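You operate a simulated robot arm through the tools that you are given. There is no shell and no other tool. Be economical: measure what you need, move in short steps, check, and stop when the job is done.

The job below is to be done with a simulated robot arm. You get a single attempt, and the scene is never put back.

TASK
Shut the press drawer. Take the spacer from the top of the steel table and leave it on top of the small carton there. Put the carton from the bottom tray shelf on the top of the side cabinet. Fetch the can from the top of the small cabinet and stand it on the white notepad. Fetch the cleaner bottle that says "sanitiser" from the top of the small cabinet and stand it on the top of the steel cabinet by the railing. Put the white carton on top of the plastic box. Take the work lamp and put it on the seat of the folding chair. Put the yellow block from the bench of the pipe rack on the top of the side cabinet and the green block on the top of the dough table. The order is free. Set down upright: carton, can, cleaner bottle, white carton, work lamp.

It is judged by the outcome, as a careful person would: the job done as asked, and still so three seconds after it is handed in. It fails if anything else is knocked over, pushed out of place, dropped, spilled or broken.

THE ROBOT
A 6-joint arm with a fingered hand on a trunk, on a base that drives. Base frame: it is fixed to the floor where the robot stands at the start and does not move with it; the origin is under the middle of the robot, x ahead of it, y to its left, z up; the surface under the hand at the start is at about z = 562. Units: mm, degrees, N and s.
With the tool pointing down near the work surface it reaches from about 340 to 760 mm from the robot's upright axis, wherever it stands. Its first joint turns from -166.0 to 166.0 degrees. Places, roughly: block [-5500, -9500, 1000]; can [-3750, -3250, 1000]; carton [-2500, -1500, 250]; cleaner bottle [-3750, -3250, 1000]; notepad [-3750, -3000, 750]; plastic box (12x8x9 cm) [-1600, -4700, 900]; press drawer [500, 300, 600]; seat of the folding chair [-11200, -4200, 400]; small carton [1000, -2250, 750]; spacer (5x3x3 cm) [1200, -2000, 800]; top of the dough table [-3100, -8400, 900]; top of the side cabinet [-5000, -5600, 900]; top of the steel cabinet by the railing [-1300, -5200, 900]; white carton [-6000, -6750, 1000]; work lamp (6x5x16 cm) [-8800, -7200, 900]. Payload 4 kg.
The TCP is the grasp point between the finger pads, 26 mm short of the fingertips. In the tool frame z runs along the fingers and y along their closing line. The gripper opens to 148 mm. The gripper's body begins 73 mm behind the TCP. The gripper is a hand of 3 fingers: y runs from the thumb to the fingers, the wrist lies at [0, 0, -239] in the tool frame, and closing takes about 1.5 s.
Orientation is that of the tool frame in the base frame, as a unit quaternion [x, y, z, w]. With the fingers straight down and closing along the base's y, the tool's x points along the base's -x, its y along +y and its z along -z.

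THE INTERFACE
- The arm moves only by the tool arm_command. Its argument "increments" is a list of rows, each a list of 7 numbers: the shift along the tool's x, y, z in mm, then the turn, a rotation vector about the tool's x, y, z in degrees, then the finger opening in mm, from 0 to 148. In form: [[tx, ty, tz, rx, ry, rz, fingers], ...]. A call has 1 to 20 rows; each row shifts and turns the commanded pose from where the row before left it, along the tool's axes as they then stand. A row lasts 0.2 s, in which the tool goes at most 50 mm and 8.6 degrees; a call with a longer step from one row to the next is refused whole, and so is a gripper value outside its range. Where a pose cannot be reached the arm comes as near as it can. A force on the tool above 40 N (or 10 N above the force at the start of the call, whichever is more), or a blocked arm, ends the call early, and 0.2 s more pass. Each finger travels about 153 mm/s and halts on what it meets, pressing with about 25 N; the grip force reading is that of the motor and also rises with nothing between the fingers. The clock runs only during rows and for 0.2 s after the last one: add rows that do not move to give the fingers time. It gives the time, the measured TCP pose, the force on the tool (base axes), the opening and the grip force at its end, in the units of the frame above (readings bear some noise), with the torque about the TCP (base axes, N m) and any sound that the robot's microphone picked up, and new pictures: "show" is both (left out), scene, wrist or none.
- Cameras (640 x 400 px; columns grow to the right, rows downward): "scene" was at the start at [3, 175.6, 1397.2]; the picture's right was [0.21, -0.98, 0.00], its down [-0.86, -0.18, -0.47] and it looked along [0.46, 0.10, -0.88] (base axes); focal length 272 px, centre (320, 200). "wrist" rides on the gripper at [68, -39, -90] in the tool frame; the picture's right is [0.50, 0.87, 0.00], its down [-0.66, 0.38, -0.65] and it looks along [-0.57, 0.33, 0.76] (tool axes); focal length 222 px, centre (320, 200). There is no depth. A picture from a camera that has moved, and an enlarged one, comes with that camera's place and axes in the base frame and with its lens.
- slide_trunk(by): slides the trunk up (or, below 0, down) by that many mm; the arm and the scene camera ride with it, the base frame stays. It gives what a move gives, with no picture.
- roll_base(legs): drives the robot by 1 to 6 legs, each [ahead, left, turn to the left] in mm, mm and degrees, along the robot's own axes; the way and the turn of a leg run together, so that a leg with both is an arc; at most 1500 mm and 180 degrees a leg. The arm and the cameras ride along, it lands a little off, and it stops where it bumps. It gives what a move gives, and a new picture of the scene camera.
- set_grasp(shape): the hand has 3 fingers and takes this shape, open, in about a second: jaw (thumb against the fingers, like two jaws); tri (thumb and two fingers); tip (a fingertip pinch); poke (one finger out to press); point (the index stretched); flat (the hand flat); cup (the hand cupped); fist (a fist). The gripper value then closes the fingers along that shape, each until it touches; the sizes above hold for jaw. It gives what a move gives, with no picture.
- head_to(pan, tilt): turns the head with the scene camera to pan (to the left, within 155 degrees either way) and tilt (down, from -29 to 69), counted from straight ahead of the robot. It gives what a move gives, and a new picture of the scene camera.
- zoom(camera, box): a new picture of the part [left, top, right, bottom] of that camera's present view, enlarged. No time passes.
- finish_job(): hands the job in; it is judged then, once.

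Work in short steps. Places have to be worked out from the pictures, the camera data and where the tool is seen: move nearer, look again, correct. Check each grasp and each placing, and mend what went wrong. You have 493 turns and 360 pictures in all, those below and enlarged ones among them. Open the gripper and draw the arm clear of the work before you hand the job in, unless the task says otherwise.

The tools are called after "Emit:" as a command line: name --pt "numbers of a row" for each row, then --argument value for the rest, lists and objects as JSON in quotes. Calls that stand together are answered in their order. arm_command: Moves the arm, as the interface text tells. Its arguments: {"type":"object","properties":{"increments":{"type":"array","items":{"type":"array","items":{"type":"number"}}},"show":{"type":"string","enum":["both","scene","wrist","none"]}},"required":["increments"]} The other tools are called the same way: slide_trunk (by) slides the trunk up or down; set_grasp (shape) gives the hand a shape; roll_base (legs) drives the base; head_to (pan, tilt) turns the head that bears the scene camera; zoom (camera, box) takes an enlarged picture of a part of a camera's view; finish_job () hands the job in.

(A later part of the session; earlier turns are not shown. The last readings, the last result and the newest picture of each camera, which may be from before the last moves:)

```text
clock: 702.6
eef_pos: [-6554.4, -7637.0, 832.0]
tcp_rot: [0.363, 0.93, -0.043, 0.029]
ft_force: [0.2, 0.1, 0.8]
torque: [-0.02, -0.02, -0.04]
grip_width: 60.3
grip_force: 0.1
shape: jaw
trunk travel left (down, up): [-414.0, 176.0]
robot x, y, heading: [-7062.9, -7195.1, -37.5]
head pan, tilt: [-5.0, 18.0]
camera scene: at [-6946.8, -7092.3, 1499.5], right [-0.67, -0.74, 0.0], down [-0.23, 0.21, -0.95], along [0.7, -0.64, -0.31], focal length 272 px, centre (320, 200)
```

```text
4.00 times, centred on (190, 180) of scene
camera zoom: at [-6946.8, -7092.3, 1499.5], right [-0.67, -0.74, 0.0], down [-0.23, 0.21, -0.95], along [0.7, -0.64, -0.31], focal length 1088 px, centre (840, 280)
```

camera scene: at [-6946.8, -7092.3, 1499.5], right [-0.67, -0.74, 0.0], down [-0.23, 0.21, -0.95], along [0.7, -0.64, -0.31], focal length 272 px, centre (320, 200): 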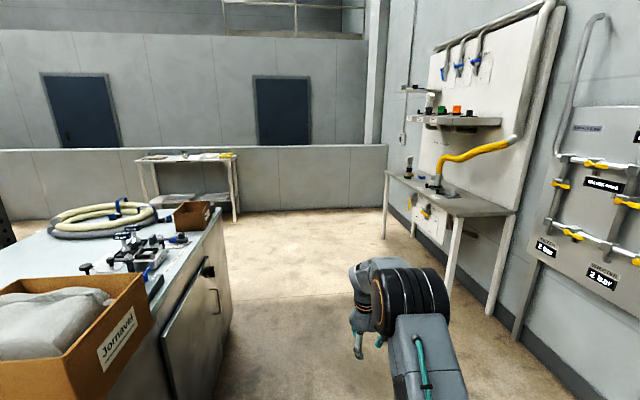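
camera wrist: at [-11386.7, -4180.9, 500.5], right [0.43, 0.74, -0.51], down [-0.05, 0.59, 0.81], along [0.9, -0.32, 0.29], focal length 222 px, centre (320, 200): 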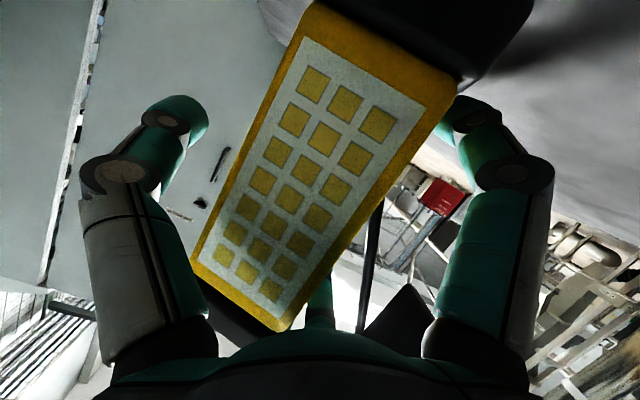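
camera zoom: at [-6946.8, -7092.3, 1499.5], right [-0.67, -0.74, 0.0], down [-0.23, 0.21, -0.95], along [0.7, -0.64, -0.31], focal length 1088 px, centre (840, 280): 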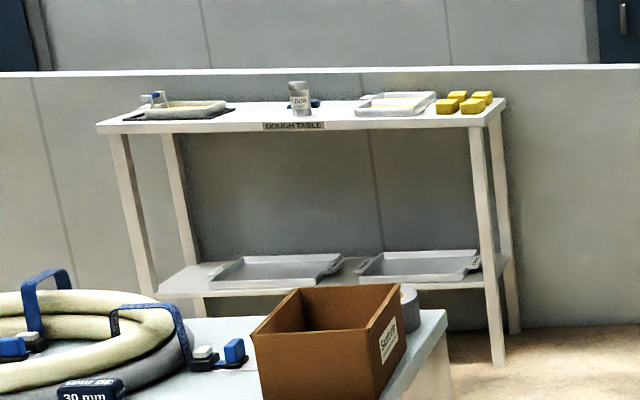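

On the bench's left end are green, yellow and blue blocks; the DOUGH TABLE is labelled at left. I raise the trunk and drive to face the bench.

Emit:
slide_trunk --by 176

Emit:
roll_base --legs '[[1300, 0, 0.5], [1150, 0, 0], [0, 0, -90]]'

Emit:
head_to --pan 0 --tilt 35

```text
clock: 704.5
eef_pos: [-6554.1, -7635.9, 1009.1]
tcp_rot: [0.363, 0.93, -0.043, 0.03]
ft_force: [0.3, 0.8, 0.6]
torque: [0.01, -0.02, 0.02]
grip_width: 60.3
grip_force: 0.0
shape: jaw
trunk travel left (down, up): [-590.0, 0.0]
robot x, y, heading: [-7057.6, -7192.8, -37.5]
head pan, tilt: [-5.0, 18.0]
```

```text
clock: 720.3
eef_pos: [-5526.6, -9137.8, 1009.7]
tcp_rot: [0.909, 0.414, -0.052, -0.008]
ft_force: [-0.3, -0.6, -0.4]
torque: [-0.01, -0.02, -0.01]
grip_width: 60.3
grip_force: 0.0
shape: jaw
trunk travel left (down, up): [-590.0, 0.0]
robot x, y, heading: [-5096.2, -8615.9, -126.0]
head pan, tilt: [-5.0, 18.0]
camera scene: at [-4993.8, -8730.5, 1675.6], right [-0.76, 0.65, 0.0], down [0.2, 0.23, -0.95], along [-0.62, -0.72, -0.31], focal length 272 px, centre (320, 200)
```

scene: 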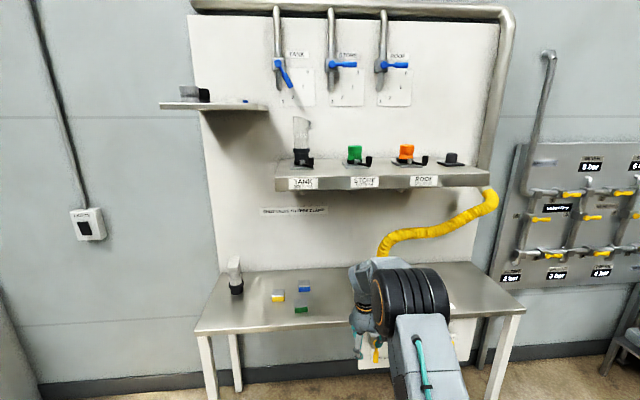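

```text
clock: 721.1
eef_pos: [-5526.4, -9136.9, 1008.5]
tcp_rot: [0.909, 0.413, -0.052, -0.009]
ft_force: [-1.2, -1.3, -1.2]
torque: [-0.01, 0.0, -0.01]
grip_width: 60.2
grip_force: 0.1
shape: jaw
trunk travel left (down, up): [-590.0, 0.0]
robot x, y, heading: [-5094.8, -8610.7, -126.0]
head pan, tilt: [0.0, 35.0]
camera scene: at [-4984.4, -8731.3, 1648.5], right [-0.81, 0.59, 0.0], down [0.34, 0.46, -0.82], along [-0.48, -0.66, -0.57], focal length 272 px, centre (320, 200)
```

scene: 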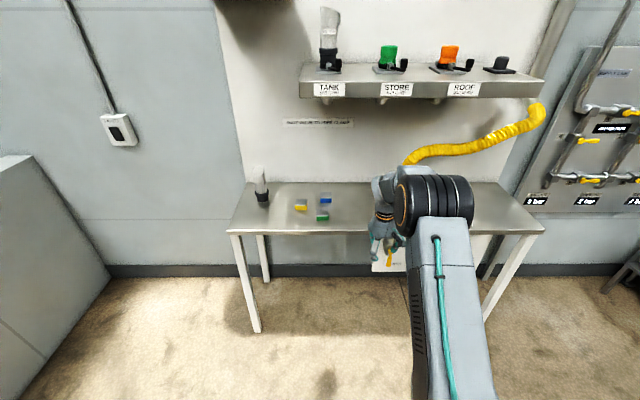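

Emit:
zoom --camera "scene" --box '[230, 160, 390, 260]'

```text
4.00 times, centred on (310, 210) of scene
camera zoom: at [-4984.4, -8731.3, 1648.5], right [-0.81, 0.59, 0.0], down [0.34, 0.46, -0.82], along [-0.48, -0.66, -0.57], focal length 1088 px, centre (360, 160)
```

zoom: 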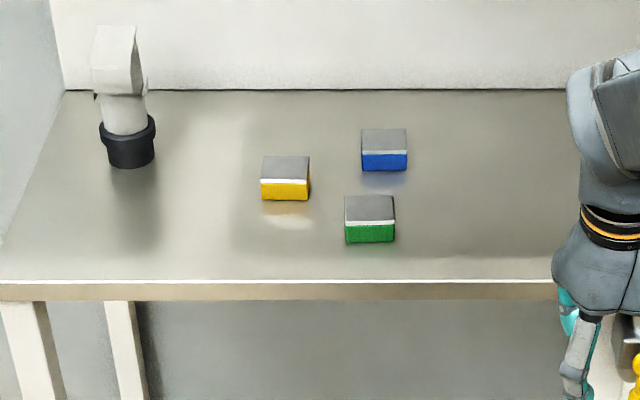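

Bench top is z≈827; green block at about (a -11005,b -1254), yellow at (-11088,-1360), each ≈62×52×32. Retract the hand, turn it 90° (fingers far, thumb near), then move up to the bench.

Emit:
arm_command --pt "45 0 0 0 2.5 0 100" --pt "45 0 0 0 2.5 0 100" --pt "45 0 0 0 0 0 100" --pt "35 0 0 0 0 0 100" --pt "0 0 0 0 0 8.2 100" --pt "0 0 0 0 0 8.2 100" --pt "0 0 0 0 0 8.2 100" --pt "0 0 0 0 0 8.2 100" --pt "0 0 0 0 0 8.2 100" --pt "0 0 0 0 0 8.2 100" --pt "0 0 0 0 0 8.2 100" --pt "0 0 0 0 0 8.2 100" --pt "0 0 0 0 0 8.2 100" --pt "0 0 0 0 0 8.2 100" --pt "0 0 0 0 0 3 100" --show "none"

Emit:
roll_base --legs '[[540, 130, -1]]'

Emit:
arm_command --pt "0 0 0 0 0 0 100" --show "wrist"

```text
clock: 724.3
eef_pos: [-5414.9, -9009.6, 1003.7]
tcp_rot: [0.949, -0.313, -0.027, -0.012]
ft_force: [0.4, 0.4, 0.4]
torque: [-0.04, -0.02, 0.0]
grip_width: 99.6
grip_force: 0.0
shape: jaw
trunk travel left (down, up): [-590.0, 0.0]
robot x, y, heading: [-5094.3, -8616.8, -126.0]
head pan, tilt: [0.0, 35.0]
```

```text
clock: 727.5
eef_pos: [-5624.6, -9505.8, 1001.9]
tcp_rot: [0.948, -0.318, -0.026, -0.015]
ft_force: [0.4, -0.4, 0.4]
torque: [0.0, 0.01, 0.0]
grip_width: 99.9
grip_force: 0.1
shape: jaw
trunk travel left (down, up): [-590.0, 0.0]
robot x, y, heading: [-5306.0, -9119.7, -126.7]
head pan, tilt: [0.0, 35.0]
stopped in leg 1: the robot was blocked; the commanded pose is now the measured one
camera scene: at [-5192.2, -9234.1, 1648.6], right [-0.8, 0.6, 0.0], down [0.34, 0.46, -0.82], along [-0.49, -0.66, -0.57], focal length 272 px, centre (320, 200)
```

scene: 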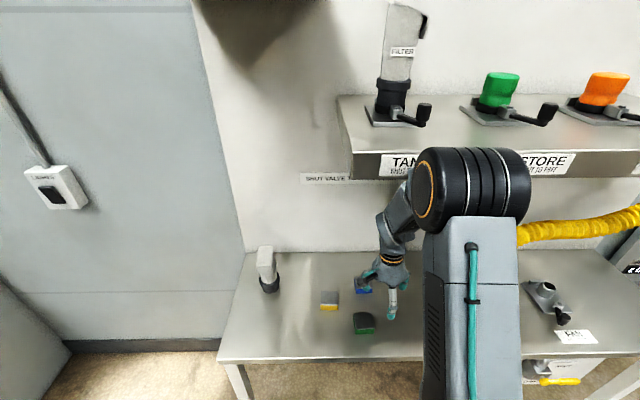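

```text
clock: 727.9
eef_pos: [-5626.4, -9505.8, 1001.6]
tcp_rot: [0.948, -0.318, -0.025, -0.013]
ft_force: [0.4, -0.4, -0.6]
torque: [0.05, -0.01, -0.04]
grip_width: 99.6
grip_force: 0.2
shape: jaw
trunk travel left (down, up): [-590.0, 0.0]
robot x, y, heading: [-5307.5, -9120.0, -126.7]
head pan, tilt: [0.0, 35.0]
camera wrist: at [-5545.7, -9519.3, 1087.8], right [-0.12, -0.99, -0.04], down [-0.72, 0.07, 0.69], along [-0.68, 0.11, -0.73], focal length 222 px, centre (320, 200)
```

wrist: 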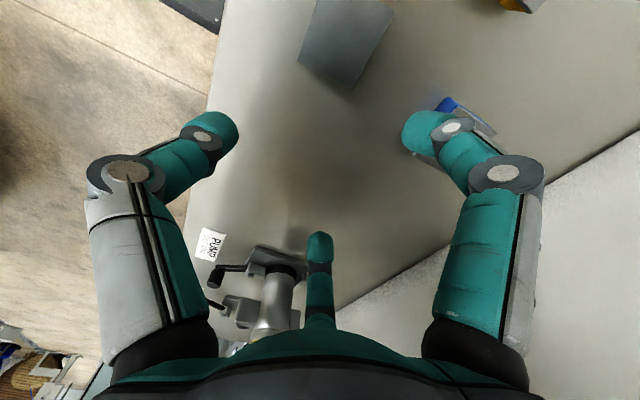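

Bumped the bench front lightly; back off 25 mm. Then centre over the green block (28 ahead, 49 left), straighten, and descend to z≈930 to check.

Emit:
roll_base --legs '[[-25, 0, 0]]'

Emit:
arm_command --pt "25 15 0 -0.5 3.2 0 110" --pt "24 18 20 0 0 0 110" --pt "0 0 30 0 0 0 110" --pt "0 0 25 0 0 0 110" --show "wrist"

Emit:
zoom --camera "scene" --box '[290, 230, 450, 350]'

```text
clock: 728.7
eef_pos: [-5611.5, -9487.6, 1001.1]
tcp_rot: [0.948, -0.318, -0.025, -0.014]
ft_force: [-0.6, -1.3, 0.4]
torque: [-0.03, 0.01, 0.02]
grip_width: 99.9
grip_force: 0.0
shape: jaw
trunk travel left (down, up): [-590.0, 0.0]
robot x, y, heading: [-5289.3, -9098.2, -126.5]
head pan, tilt: [0.0, 35.0]
camera scene: at [-5178.8, -9216.7, 1648.5], right [-0.8, 0.6, 0.0], down [0.34, 0.46, -0.82], along [-0.49, -0.66, -0.57], focal length 272 px, centre (320, 200)
```

scene: 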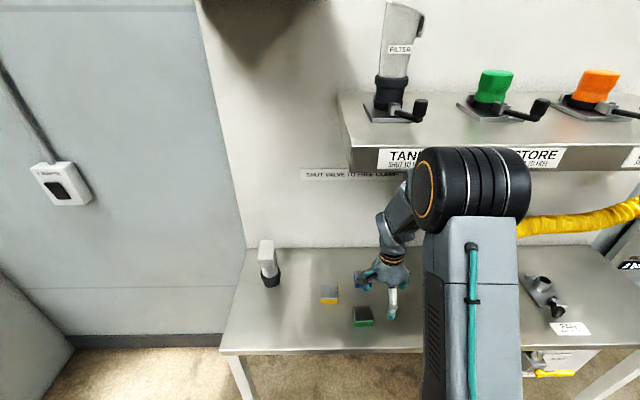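

```text
clock: 729.7
eef_pos: [-5592.1, -9544.2, 923.9]
tcp_rot: [0.948, -0.318, -0.001, -0.002]
ft_force: [-0.4, -0.3, -0.5]
torque: [0.01, -0.03, -0.04]
grip_width: 109.7
grip_force: 0.2
shape: jaw
trunk travel left (down, up): [-590.0, 0.0]
robot x, y, heading: [-5290.6, -9100.6, -126.7]
head pan, tilt: [0.0, 35.0]
camera wrist: at [-5515.7, -9554.6, 1013.6], right [-0.12, -0.99, 0.0], down [-0.75, 0.09, 0.65], along [-0.65, 0.08, -0.76], focal length 222 px, centre (320, 200)
```

wrist: 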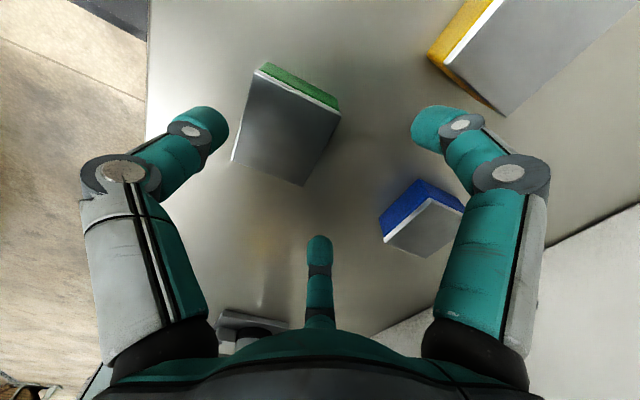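

```text
3.33 times, centred on (370, 290) of scene
camera zoom: at [-5179.5, -9217.4, 1648.5], right [-0.8, 0.6, 0.0], down [0.34, 0.46, -0.82], along [-0.49, -0.66, -0.57], focal length 907 px, centre (153, -100)
```

zoom: 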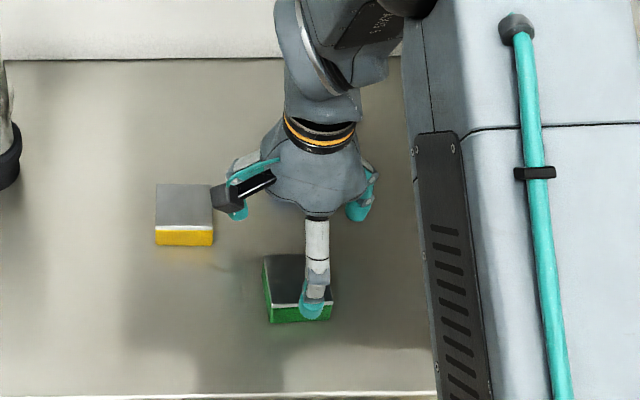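

Block centre ≈ (-5585,-9518), turned ~9°. Adjust position and yaw, lower to z≈857 and close.

Emit:
arm_command --pt "-8.5 -16 0 0 0 -8 110" --pt "0 0 30 0 0 0 110" --pt "0 0 22 0 0 0 110" --pt "0 0 10 0 0 0 110" --pt "0 0 5 0 0 0 110" --show "wrist"

```text
clock: 730.5
eef_pos: [-5592.4, -9528.4, 885.3]
tcp_rot: [0.968, -0.252, -0.002, 0.004]
ft_force: [2.3, 4.1, 21.3]
torque: [-0.3, -0.15, 0.01]
grip_width: 108.4
grip_force: 0.0
shape: jaw
trunk travel left (down, up): [-590.0, 0.0]
robot x, y, heading: [-5294.0, -9101.3, -126.3]
head pan, tilt: [0.0, 35.0]
stopped in row 3: the force on the tool passed its limit at 60 N (the readings are from after the stop); the commanded pose is now the measured one
camera wrist: at [-5515.9, -9527.1, 974.7], right [0.01, -1.0, 0.01], down [-0.75, -0.01, 0.66], along [-0.66, -0.01, -0.75], focal length 222 px, centre (320, 200)
```

wrist: 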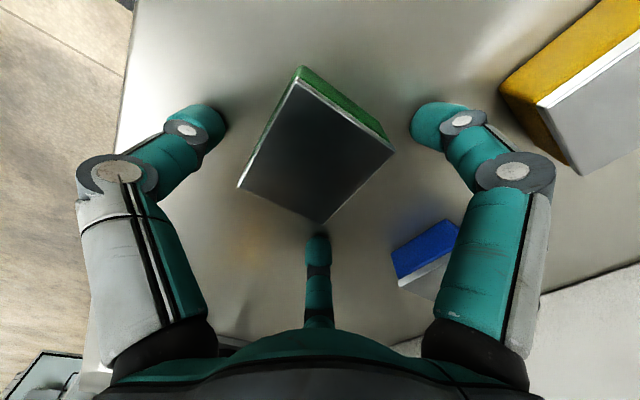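

The fingertips touched the bench (so it is z≈858, block top ≈890). Lift 4, shift 15 left and 5 back, fix yaw 5°, and close.

Emit:
arm_command --pt "0 0 -5 0 0 0 110" --pt "14.7 -5 0 0 0 5 110" --pt "0 0 2 0 0 0 90" --pt "0 0 0 0 0 0 70" --pt "0 0 0 0 0 0 55" --pt "0 0 0 0 0 0 40" --pt "0 0 0 0 0 0 30" --pt "0 0 0 0 0 0 30" --pt "0 0 0 0 0 0 30" --show "wrist"

```text
clock: 732.5
eef_pos: [-5577.9, -9531.2, 886.5]
tcp_rot: [0.956, -0.293, -0.002, 0.003]
ft_force: [1.4, 1.4, 1.0]
torque: [0.16, -0.17, 0.02]
grip_width: 51.5
grip_force: 24.8
shape: jaw
trunk travel left (down, up): [-590.0, 0.0]
robot x, y, heading: [-5289.5, -9098.3, -126.4]
head pan, tilt: [0.0, 35.0]
camera wrist: at [-5501.3, -9537.2, 975.9], right [-0.07, -1.0, 0.0], down [-0.75, 0.06, 0.66], along [-0.66, 0.04, -0.75], focal length 222 px, centre (320, 200)
```

wrist: 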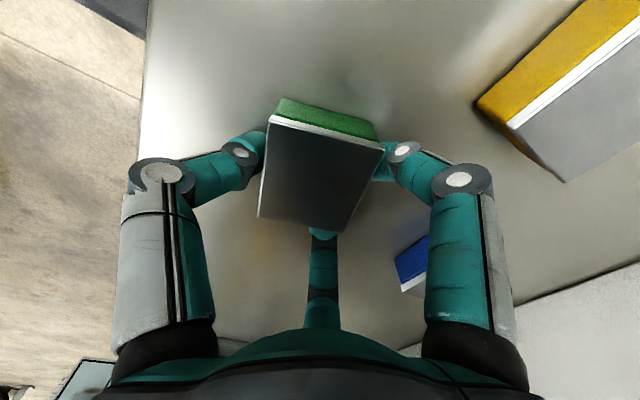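

Gripped the green block. Lift and check.

Emit:
arm_command --pt "0 0 -10 0 0 0 30" --pt "0 0 -30 0 0 0 30" --pt "0 0 -40 0 0 0 30" --pt "0 0 -40 0 0 0 30" --pt "0 0 -40 0 0 0 30" --show "wrist"

```text
clock: 733.7
eef_pos: [-5577.7, -9531.2, 1047.4]
tcp_rot: [0.956, -0.293, -0.002, 0.004]
ft_force: [-0.1, -0.4, -4.9]
torque: [-0.03, 0.06, -0.03]
grip_width: 51.2
grip_force: 26.0
shape: jaw
trunk travel left (down, up): [-590.0, 0.0]
robot x, y, heading: [-5290.5, -9100.2, -126.6]
head pan, tilt: [0.0, 35.0]
camera wrist: at [-5502.1, -9537.6, 1136.5], right [-0.07, -1.0, 0.0], down [-0.75, 0.06, 0.66], along [-0.66, 0.04, -0.75], focal length 222 px, centre (320, 200)
```

wrist: 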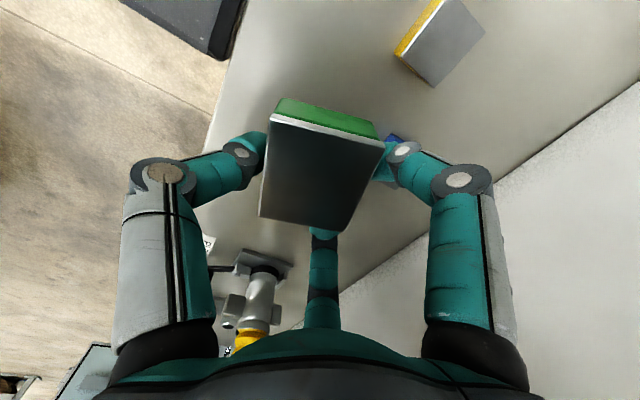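

Green block held. Back off, turn to face the dough table, and strafe along it.

Emit:
roll_base --legs '[[-450, 0, 0], [0, 0, 90], [0, 1250, 0]]'

Emit:
head_to --pan 0 --tilt 28

```text
clock: 746.2
eef_pos: [-3855.0, -8002.3, 1047.0]
tcp_rot: [0.881, 0.473, 0.001, 0.003]
ft_force: [0.8, -0.2, -5.4]
torque: [-0.04, -0.01, -0.01]
grip_width: 50.7
grip_force: 25.1
shape: jaw
trunk travel left (down, up): [-590.0, 0.0]
robot x, y, heading: [-4292.3, -7717.5, -35.9]
head pan, tilt: [0.0, 35.0]
camera scene: at [-4174.2, -7604.4, 1648.4], right [-0.59, -0.81, 0.0], down [-0.46, 0.34, -0.82], along [0.66, -0.48, -0.57], focal length 272 px, centre (320, 200)
```

scene: 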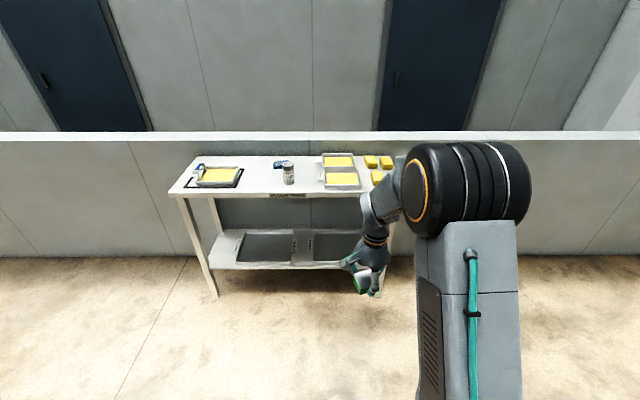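

```text
clock: 746.9
eef_pos: [-3856.1, -8002.0, 1047.6]
tcp_rot: [0.881, 0.473, 0.001, 0.003]
ft_force: [0.5, -0.2, -5.1]
torque: [-0.06, -0.03, -0.03]
grip_width: 50.7
grip_force: 24.8
shape: jaw
trunk travel left (down, up): [-590.0, 0.0]
robot x, y, heading: [-4288.7, -7717.8, -35.6]
head pan, tilt: [0.0, 28.0]
camera scene: at [-4171.7, -7606.3, 1659.4], right [-0.59, -0.81, 0.0], down [-0.38, 0.28, -0.88], along [0.71, -0.52, -0.47], focal length 272 px, centre (320, 200)
```

scene: 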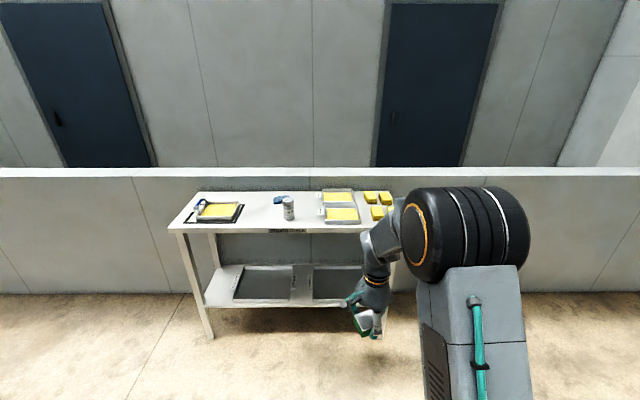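

Free area lies between the left tray and the jar, around (a -8250, b -2480), table z≈895. Drive ahead 700, left 470.

Emit:
roll_base --legs '[[700, 470, -1.4]]'

Emit:
head_to --pan 0 --tilt 40

Emit:
arm_command --pt "0 0 0 0 0 0 30" --show "wrist"

```text
clock: 751.4
eef_pos: [-3016.4, -8057.4, 1047.9]
tcp_rot: [0.887, 0.462, 0.0, 0.003]
ft_force: [-0.1, 0.0, -4.3]
torque: [-0.02, 0.0, -0.05]
grip_width: 50.6
grip_force: 25.0
shape: jaw
trunk travel left (down, up): [-590.0, 0.0]
robot x, y, heading: [-3449.3, -7763.1, -37.7]
head pan, tilt: [0.0, 28.0]
camera scene: at [-3322.4, -7652.1, 1659.4], right [-0.61, -0.79, 0.0], down [-0.37, 0.29, -0.88], along [0.7, -0.54, -0.47], focal length 272 px, centre (320, 200)
```

scene: 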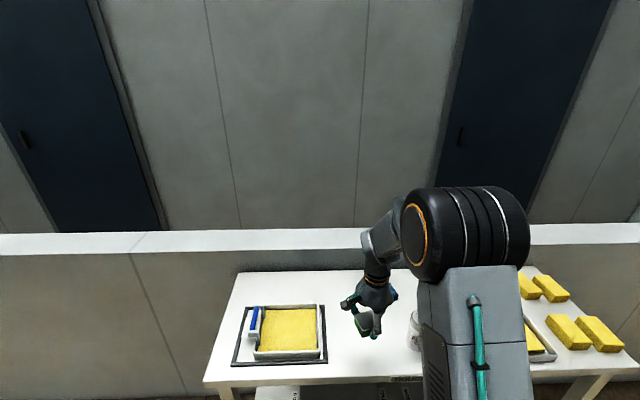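

```text
clock: 752.2
eef_pos: [-3017.6, -8055.6, 1047.1]
tcp_rot: [0.887, 0.462, 0.001, 0.003]
ft_force: [-0.5, 0.4, -4.6]
torque: [-0.02, 0.01, 0.02]
grip_width: 50.5
grip_force: 25.4
shape: jaw
trunk travel left (down, up): [-590.0, 0.0]
robot x, y, heading: [-3442.1, -7763.3, -37.9]
head pan, tilt: [0.0, 40.0]
camera scene: at [-3327.5, -7648.3, 1641.0], right [-0.61, -0.79, 0.0], down [-0.51, 0.39, -0.77], along [0.61, -0.47, -0.64], focal length 272 px, centre (320, 200)
```

scene: 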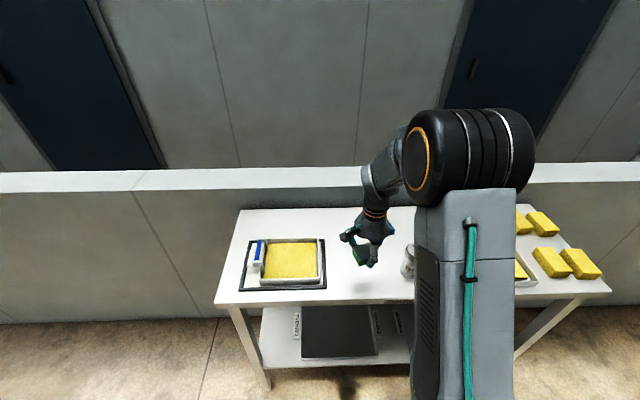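

```text
clock: 752.6
eef_pos: [-3018.4, -8056.4, 1046.7]
tcp_rot: [0.887, 0.462, 0.0, 0.003]
ft_force: [0.4, -0.1, -4.1]
torque: [-0.03, -0.01, -0.02]
grip_width: 50.8
grip_force: 25.1
shape: jaw
trunk travel left (down, up): [-590.0, 0.0]
robot x, y, heading: [-3443.7, -7764.1, -37.5]
head pan, tilt: [0.0, 40.0]
camera wrist: at [-3012.3, -7978.5, 1135.9], right [1.0, -0.09, 0.0], down [-0.07, -0.75, 0.66], along [-0.05, -0.66, -0.75], focal length 222 px, centre (320, 200)
```

wrist: 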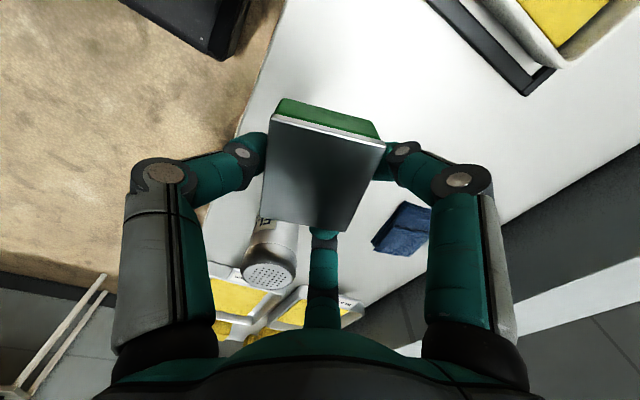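

Hand is over free table area. Move 35 ahead and lower.

Emit:
arm_command --pt "0 35 10 0 0 0 30" --pt "0 0 40 0 0 0 30" --pt "0 0 35 0 0 0 30" --pt "0 0 15 0 0 0 30" --pt "0 0 5 0 0 0 30" --pt "0 0 4 0 0 0 30" --pt "0 0 4 0 0 0 30" --pt "0 0 4 0 0 0 30" --pt "0 0 4 0 0 0 30" --pt "0 0 4 0 0 0 30" --pt "0 0 4 0 0 0 30" --pt "0 0 4 0 0 0 30" --show "scene"

```text
clock: 754.9
eef_pos: [-2988.3, -8077.9, 926.2]
tcp_rot: [0.888, 0.46, 0.003, 0.006]
ft_force: [-3.4, 2.9, 28.0]
torque: [0.8, 0.95, -0.04]
grip_width: 52.6
grip_force: 25.4
shape: jaw
trunk travel left (down, up): [-590.0, 0.0]
robot x, y, heading: [-3445.6, -7762.1, -37.5]
head pan, tilt: [0.0, 40.0]
stopped in row 11: the force on the tool passed its limit at 46 N (the readings are from after the stop); the commanded pose is now the measured one
camera scene: at [-3330.2, -7646.4, 1641.4], right [-0.61, -0.79, 0.0], down [-0.51, 0.39, -0.77], along [0.61, -0.47, -0.64], focal length 272 px, centre (320, 200)
```

scene: 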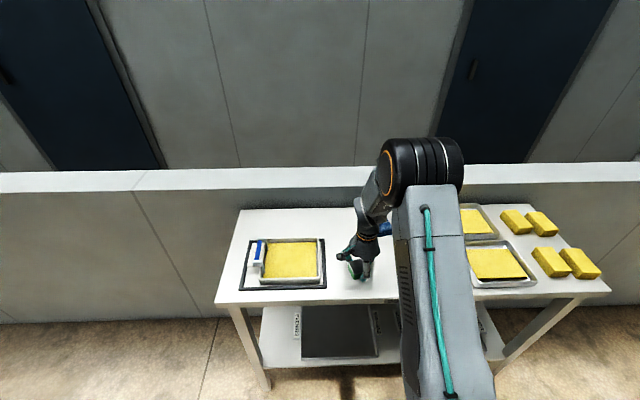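

Contact at z≈926. Ease, open and rise.

Emit:
arm_command --pt "0 0 -3 0 0 0 45" --pt "0 0 0 0 0 0 60" --pt "0 0 0 0 0 0 80" --pt "0 0 0 0 0 0 100" --pt "0 0 0 0 0 0 100" --pt "0 0 -20 0 0 0 100" --pt "0 0 -35 0 0 0 100" --pt "0 0 -40 0 0 0 100" --pt "0 0 -40 0 0 0 100" --show "wrist"

Emit:
zoom --camera "scene" --box '[300, 200, 430, 320]'

```text
clock: 756.9
eef_pos: [-2989.3, -8077.6, 1061.2]
tcp_rot: [0.888, 0.461, 0.002, 0.005]
ft_force: [0.7, -1.0, -0.3]
torque: [-0.01, 0.04, -0.01]
grip_width: 99.7
grip_force: 0.0
shape: jaw
trunk travel left (down, up): [-590.0, 0.0]
robot x, y, heading: [-3445.3, -7766.9, -37.4]
head pan, tilt: [0.0, 40.0]
camera wrist: at [-2984.7, -7999.2, 1150.0], right [1.0, -0.09, 0.01], down [-0.07, -0.75, 0.66], along [-0.05, -0.66, -0.75], focal length 222 px, centre (320, 200)
```

wrist: 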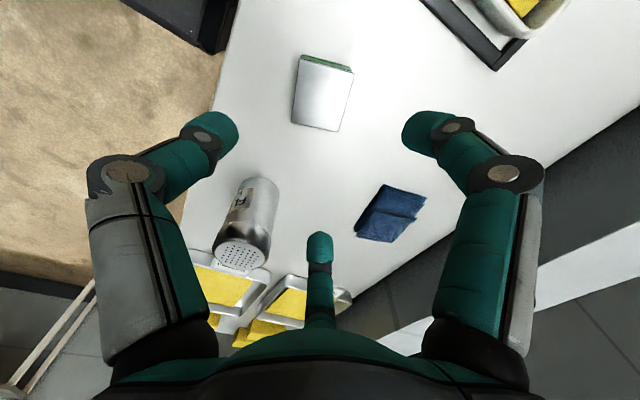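

```text
3.33 times, centred on (365, 260) of scene
camera zoom: at [-3328.1, -7647.9, 1640.9], right [-0.61, -0.79, 0.0], down [-0.51, 0.39, -0.77], along [0.61, -0.47, -0.64], focal length 907 px, centre (170, 0)
```

zoom: 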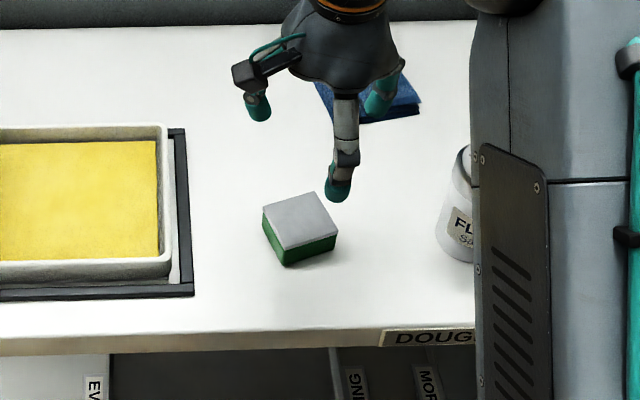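

Green block is on the dough table. Return to the bench for the yellow block.

Emit:
roll_base --legs '[[-700, -470, 0], [0, -1250, 0], [0, 0, -89.5], [400, 110, 0]]'

Emit:
arm_command --pt "0 0 0 0 0 0 110" --show "wrist"

```text
clock: 773.3
eef_pos: [-5563.0, -9525.3, 1059.6]
tcp_rot: [0.951, -0.311, -0.003, 0.005]
ft_force: [-0.3, -0.6, -0.2]
torque: [-0.03, 0.01, -0.03]
grip_width: 99.6
grip_force: 0.2
shape: jaw
trunk travel left (down, up): [-590.0, 0.0]
robot x, y, heading: [-5241.7, -9076.5, -128.5]
head pan, tilt: [0.0, 40.0]
camera scene: at [-5129.6, -9193.5, 1640.9], right [-0.78, 0.62, 0.0], down [0.4, 0.5, -0.77], along [-0.48, -0.6, -0.64], focal length 272 px, centre (320, 200)
```

scene: 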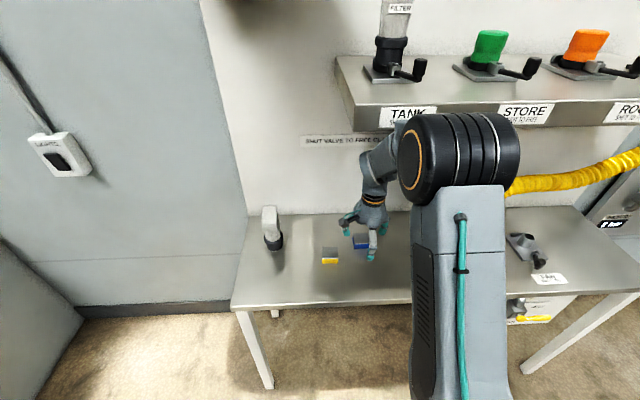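

```text
clock: 773.7
eef_pos: [-5564.4, -9524.0, 1060.5]
tcp_rot: [0.95, -0.311, -0.003, 0.005]
ft_force: [0.4, -0.8, -0.2]
torque: [0.02, 0.02, -0.03]
grip_width: 109.3
grip_force: 0.1
shape: jaw
trunk travel left (down, up): [-590.0, 0.0]
robot x, y, heading: [-5237.3, -9074.3, -128.7]
head pan, tilt: [0.0, 40.0]
camera wrist: at [-5486.6, -9531.9, 1149.7], right [-0.11, -0.99, 0.01], down [-0.75, 0.09, 0.66], along [-0.66, 0.06, -0.75], focal length 222 px, centre (320, 200)
```

wrist: 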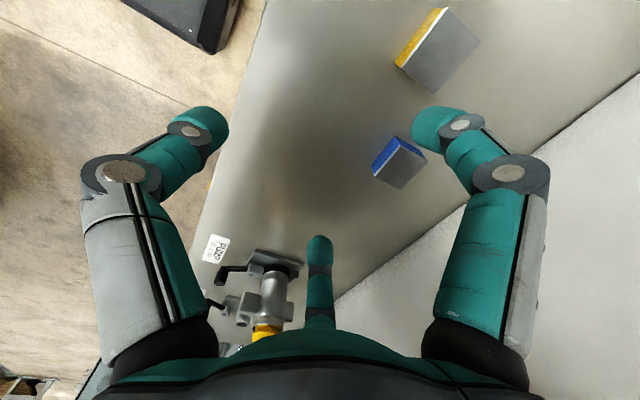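

Yellow block at about (-5537,-9650). Move over it and lower to z≈965.

Emit:
arm_command --pt "32 31.5 0 0 0 0 110" --pt "32 31.5 0 0 0 0 110" --pt "31.6 31.7 0 0 0 0 110" --pt "0 0 45 0 0 0 110" --pt "0 0 45 0 0 0 110" --show "wrist"

Emit:
zoom --camera "wrist" --box '[220, 50, 420, 220]'

```text
clock: 774.9
eef_pos: [-5543.4, -9663.8, 973.8]
tcp_rot: [0.951, -0.309, -0.003, 0.005]
ft_force: [-0.7, -0.7, -0.7]
torque: [0.03, 0.03, -0.04]
grip_width: 109.9
grip_force: 0.2
shape: jaw
trunk travel left (down, up): [-590.0, 0.0]
robot x, y, heading: [-5238.6, -9075.8, -128.5]
head pan, tilt: [0.0, 40.0]
camera wrist: at [-5464.6, -9671.5, 1062.9], right [-0.1, -0.99, 0.01], down [-0.75, 0.08, 0.66], along [-0.66, 0.06, -0.75], focal length 222 px, centre (320, 200)
```

wrist: 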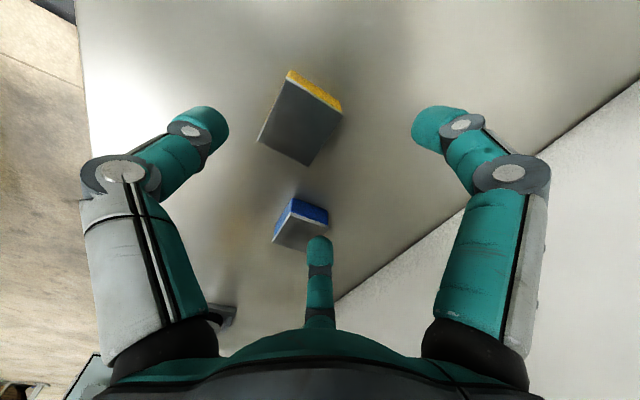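

```text
2.35 times, centred on (320, 135) of wrist
camera zoom: at [-5464.6, -9671.5, 1062.9], right [-0.1, -0.99, 0.01], down [-0.75, 0.08, 0.66], along [-0.66, 0.06, -0.75], focal length 523 px, centre (320, 353)
```

zoom: 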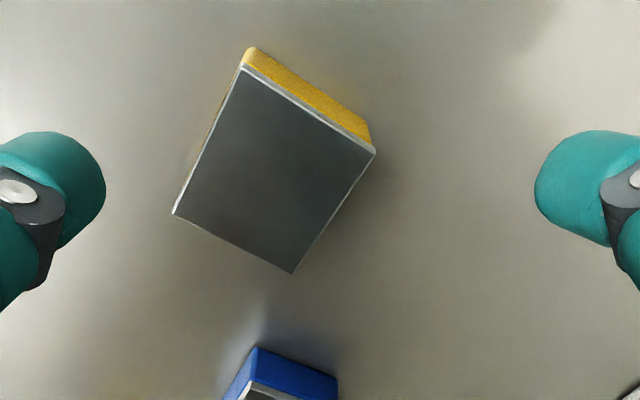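

Centre (-5537,-9648), aligned; the blue block is close on the right, so I use a narrower opening. Lower to z≈888.

Emit:
arm_command --pt "0 -8 0 0 0 0 95" --pt "0 0 40 0 0 0 95" --pt "0 0 30 0 0 0 95" --pt "0 0 12 0 0 0 95" --pt "0 0 3 0 0 0 95" --show "wrist"

```text
clock: 776.1
eef_pos: [-5539.8, -9651.3, 887.4]
tcp_rot: [0.951, -0.31, -0.002, 0.005]
ft_force: [0.2, -0.8, 0.4]
torque: [-0.01, 0.02, -0.03]
grip_width: 95.7
grip_force: 0.1
shape: jaw
trunk travel left (down, up): [-590.0, 0.0]
robot x, y, heading: [-5238.7, -9074.3, -128.7]
head pan, tilt: [0.0, 40.0]
camera wrist: at [-5462.7, -9659.8, 976.6], right [-0.11, -0.99, 0.01], down [-0.75, 0.09, 0.66], along [-0.66, 0.06, -0.75], focal length 222 px, centre (320, 200)
```

wrist: 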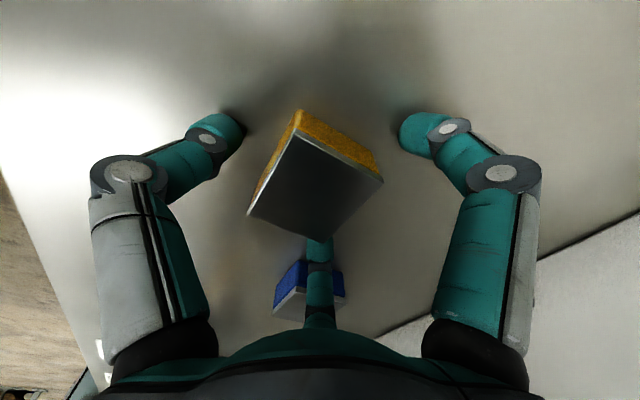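

Centred. Close and lift.

Emit:
arm_command --pt "0 0 0 0 0 0 80" --pt "0 0 0 0 0 0 65" --pt "0 0 0 0 0 0 50" --pt "0 0 0 0 0 0 40" --pt "0 0 0 0 0 0 30" --pt "0 0 0 0 0 0 30" --pt "0 0 0 0 0 0 30" --pt "0 0 -10 0 0 0 30" --pt "0 0 -30 0 0 0 30" --pt "0 0 -40 0 0 0 30" --pt "0 0 -40 0 0 0 30" --pt "0 0 -40 0 0 0 30" --show "wrist"

```text
clock: 778.7
eef_pos: [-5536.1, -9645.9, 1042.7]
tcp_rot: [0.951, -0.31, -0.002, -0.001]
ft_force: [0.9, -0.2, -4.0]
torque: [0.01, 0.0, 0.02]
grip_width: 55.5
grip_force: 25.4
shape: jaw
trunk travel left (down, up): [-590.0, 0.0]
robot x, y, heading: [-5240.7, -9074.5, -128.3]
head pan, tilt: [0.0, 40.0]
camera wrist: at [-5459.7, -9655.6, 1131.0], right [-0.11, -0.99, 0.0], down [-0.75, 0.08, 0.66], along [-0.65, 0.07, -0.76], focal length 222 px, centre (320, 200)
```

wrist: 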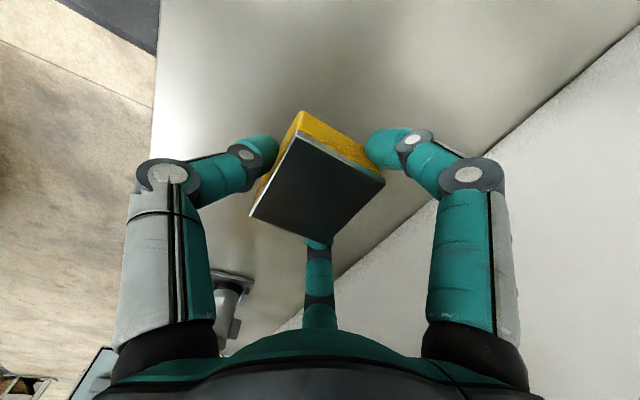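

Yellow block held. Back away, strafe past the hose table's end, then reverse toward the side cabinet.

Emit:
roll_base --legs '[[-450, 0, 1.4], [0, -1480, 0], [0, -1480, 0], [0, -550, 0], [-1450, 0, 0]]'

Emit:
roll_base --legs '[[-1200, 0, 0], [0, 0, 45]]'

```text
clock: 804.6
eef_pos: [-7152.5, -6049.5, 1048.4]
tcp_rot: [0.957, -0.289, -0.002, 0.005]
ft_force: [-0.3, 0.2, -3.7]
torque: [0.0, -0.04, 0.0]
grip_width: 55.2
grip_force: 24.8
shape: jaw
trunk travel left (down, up): [-590.0, 0.0]
robot x, y, heading: [-6880.9, -5461.9, -126.0]
head pan, tilt: [0.0, 40.0]
camera scene: at [-6765.3, -5577.4, 1640.9], right [-0.81, 0.59, 0.0], down [0.38, 0.52, -0.77], along [-0.45, -0.62, -0.64], focal length 272 px, centre (320, 200)
```

scene: 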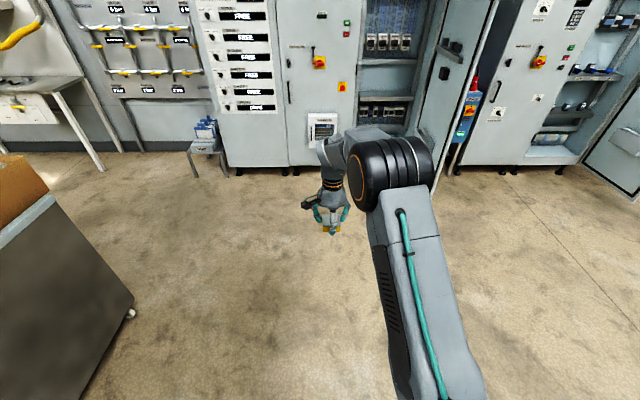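

```text
clock: 812.8
eef_pos: [-5942.7, -5099.0, 1049.0]
tcp_rot: [0.995, 0.101, 0.0, 0.006]
ft_force: [-0.3, -0.2, -3.2]
torque: [-0.06, -0.04, 0.0]
grip_width: 54.9
grip_force: 24.8
shape: jaw
trunk travel left (down, up): [-590.0, 0.0]
robot x, y, heading: [-6169.9, -4493.1, -81.0]
head pan, tilt: [0.0, 40.0]
camera scene: at [-6004.9, -4489.6, 1640.9], right [-0.99, -0.16, 0.0], down [-0.1, 0.63, -0.77], along [0.12, -0.76, -0.64], focal length 272 px, centre (320, 200)
```

scene: 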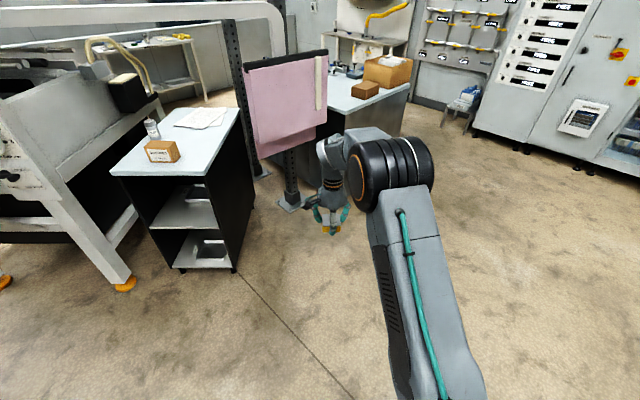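

All seems well here. Raise the block a bit, and move in toward the right rear of the side cabinet's top.

Emit:
arm_command --pt "0 0 -30 0 0 0 30" --pt "0 0 -30 0 0 0 30" --show "none"

Emit:
roll_base --legs '[[300, 729, -1], [340, 0, 0]]'

Emit:
arm_command --pt "0 0 0 0 0 0 30" --show "wrist"

```text
clock: 813.4
eef_pos: [-5942.7, -5096.5, 1108.5]
tcp_rot: [0.995, 0.101, 0.0, 0.005]
ft_force: [0.0, 0.1, -4.3]
torque: [-0.02, -0.03, 0.02]
grip_width: 55.0
grip_force: 24.9
shape: jaw
trunk travel left (down, up): [-590.0, 0.0]
robot x, y, heading: [-6167.5, -4495.4, -81.1]
head pan, tilt: [0.0, 40.0]
```

```text
clock: 819.5
eef_pos: [-5124.6, -5604.8, 1107.4]
tcp_rot: [0.995, 0.097, 0.0, 0.006]
ft_force: [0.0, 0.2, -4.1]
torque: [-0.03, 0.0, 0.0]
grip_width: 55.0
grip_force: 25.1
shape: jaw
trunk travel left (down, up): [-590.0, 0.0]
robot x, y, heading: [-5343.7, -4999.0, -81.5]
head pan, tilt: [0.0, 40.0]
camera scene: at [-5182.3, -4997.3, 1640.9], right [-0.99, -0.15, 0.0], down [-0.1, 0.64, -0.77], along [0.12, -0.76, -0.64], focal length 272 px, centre (320, 200)
```

scene: 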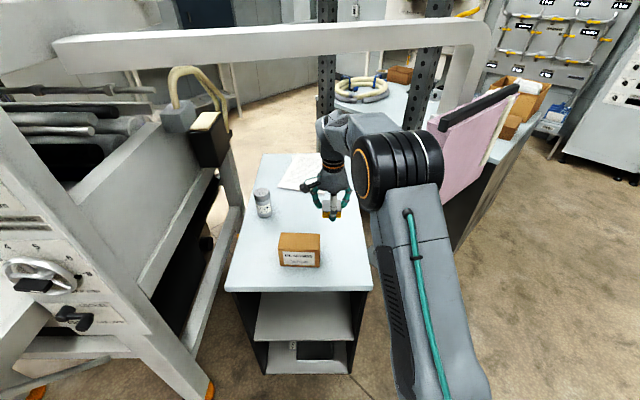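

```text
clock: 819.9
eef_pos: [-5125.0, -5604.8, 1108.0]
tcp_rot: [0.995, 0.096, 0.0, 0.006]
ft_force: [0.2, -0.4, -4.4]
torque: [-0.02, 0.0, -0.02]
grip_width: 55.0
grip_force: 25.2
shape: jaw
trunk travel left (down, up): [-590.0, 0.0]
robot x, y, heading: [-5349.0, -4992.4, -81.4]
head pan, tilt: [0.0, 40.0]
camera wrist: at [-5067.4, -5552.7, 1197.3], right [0.66, -0.75, 0.01], down [-0.57, -0.49, 0.66], along [-0.49, -0.44, -0.75], focal length 222 px, centre (320, 200)
```

wrist: 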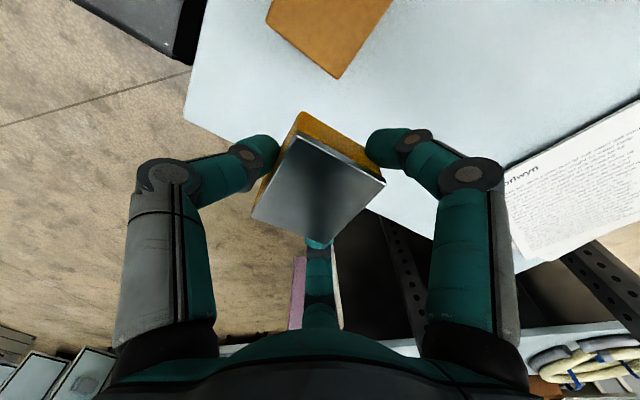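

Landing spot should be further back, clear of the carton. Base 60 ahead, then hand 45 forward and 33 right.

Emit:
roll_base --legs '[[60, 0, 0]]'

Emit:
arm_command --pt "-16 23 0 0 0 0 30" --pt "-17 23 10 0 0 0 30" --pt "0 0 35 0 0 0 30" --show "both"

```text
clock: 820.8
eef_pos: [-5115.8, -5664.7, 1107.8]
tcp_rot: [0.995, 0.097, -0.001, 0.005]
ft_force: [-0.2, 0.1, -3.7]
torque: [0.02, 0.0, 0.0]
grip_width: 55.0
grip_force: 24.9
shape: jaw
trunk travel left (down, up): [-590.0, 0.0]
robot x, y, heading: [-5334.7, -5056.2, -81.7]
head pan, tilt: [0.0, 40.0]
camera scene: at [-5173.3, -5056.8, 1640.8], right [-0.99, -0.15, 0.0], down [-0.1, 0.64, -0.77], along [0.11, -0.76, -0.64], focal length 272 px, centre (320, 200)
```

scene: 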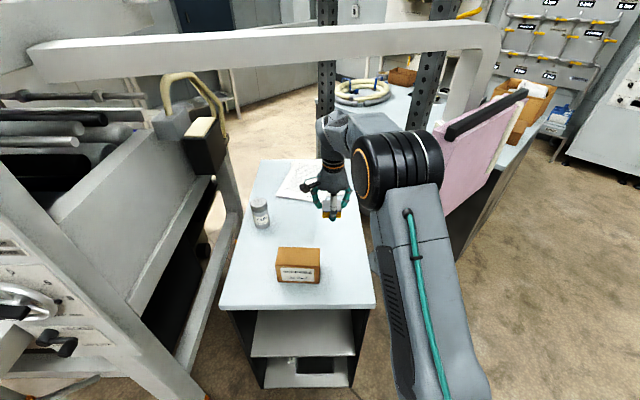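

```text
clock: 821.6
eef_pos: [-5140.2, -5715.3, 1064.0]
tcp_rot: [0.995, 0.097, 0.0, 0.005]
ft_force: [1.0, -1.2, -3.3]
torque: [-0.03, -0.01, 0.01]
grip_width: 54.6
grip_force: 24.9
shape: jaw
trunk travel left (down, up): [-590.0, 0.0]
robot x, y, heading: [-5339.1, -5056.9, -81.7]
head pan, tilt: [0.0, 40.0]
camera scene: at [-5173.5, -5055.8, 1640.9], right [-0.99, -0.15, 0.0], down [-0.1, 0.64, -0.77], along [0.11, -0.76, -0.64], focal length 272 px, centre (320, 200)
camera wrist: at [-5083.0, -5664.1, 1153.4], right [0.66, -0.75, 0.01], down [-0.57, -0.49, 0.66], along [-0.49, -0.44, -0.75], focal length 222 px, centre (320, 200)
```

scene: 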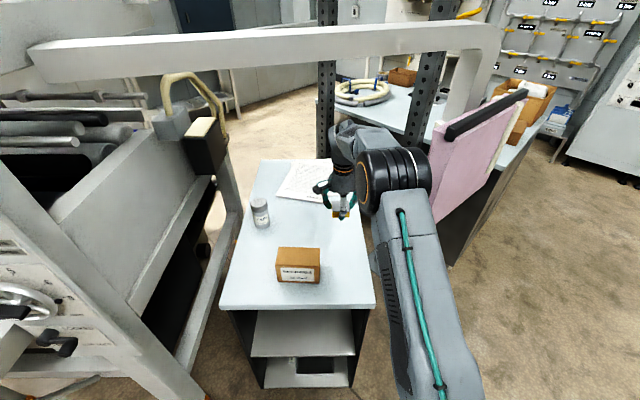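
wrist: 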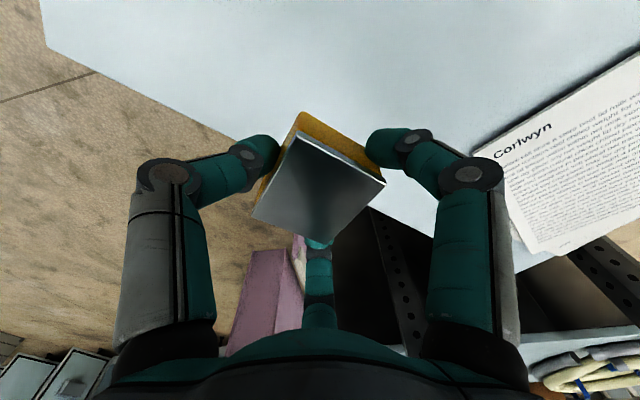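

Landing spot is on the top, ~80 mm from its right edge and clear of the paper. Lower to contact.

Emit:
arm_command --pt "4 0 40 0 0 0 30" --pt "4 0 40 0 0 0 30" --pt "0 0 30 0 0 0 30" --pt "0 0 10 0 0 0 30" --pt "0 0 5 0 0 0 30" --pt "0 0 4 0 0 0 30" --pt "0 0 4 0 0 0 30" --pt "0 0 4 0 0 0 30" --pt "0 0 4 0 0 0 30" --pt "0 0 4 0 0 0 30" --show "none"

Emit:
zoom --camera "scene" --box '[230, 140, 400, 320]'

```text
clock: 823.9
eef_pos: [-5130.9, -5716.3, 926.1]
tcp_rot: [0.995, 0.096, 0.001, 0.01]
ft_force: [-2.1, 5.1, 20.4]
torque: [0.73, 0.19, 0.05]
grip_width: 57.1
grip_force: 24.4
shape: jaw
trunk travel left (down, up): [-590.0, 0.0]
robot x, y, heading: [-5337.8, -5057.3, -81.2]
head pan, tilt: [0.0, 40.0]
stopped in row 10: the force on the tool passed its limit at 42 N (the readings are from after the stop); the commanded pose is now the measured one
```

```text
2.22 times, centred on (315, 230) of scene
camera zoom: at [-5174.7, -5052.4, 1641.1], right [-0.99, -0.15, 0.0], down [-0.1, 0.63, -0.77], along [0.12, -0.76, -0.64], focal length 604 px, centre (331, 133)
```

zoom: 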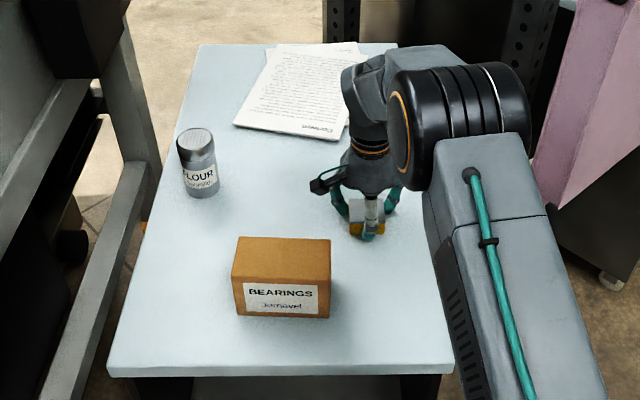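

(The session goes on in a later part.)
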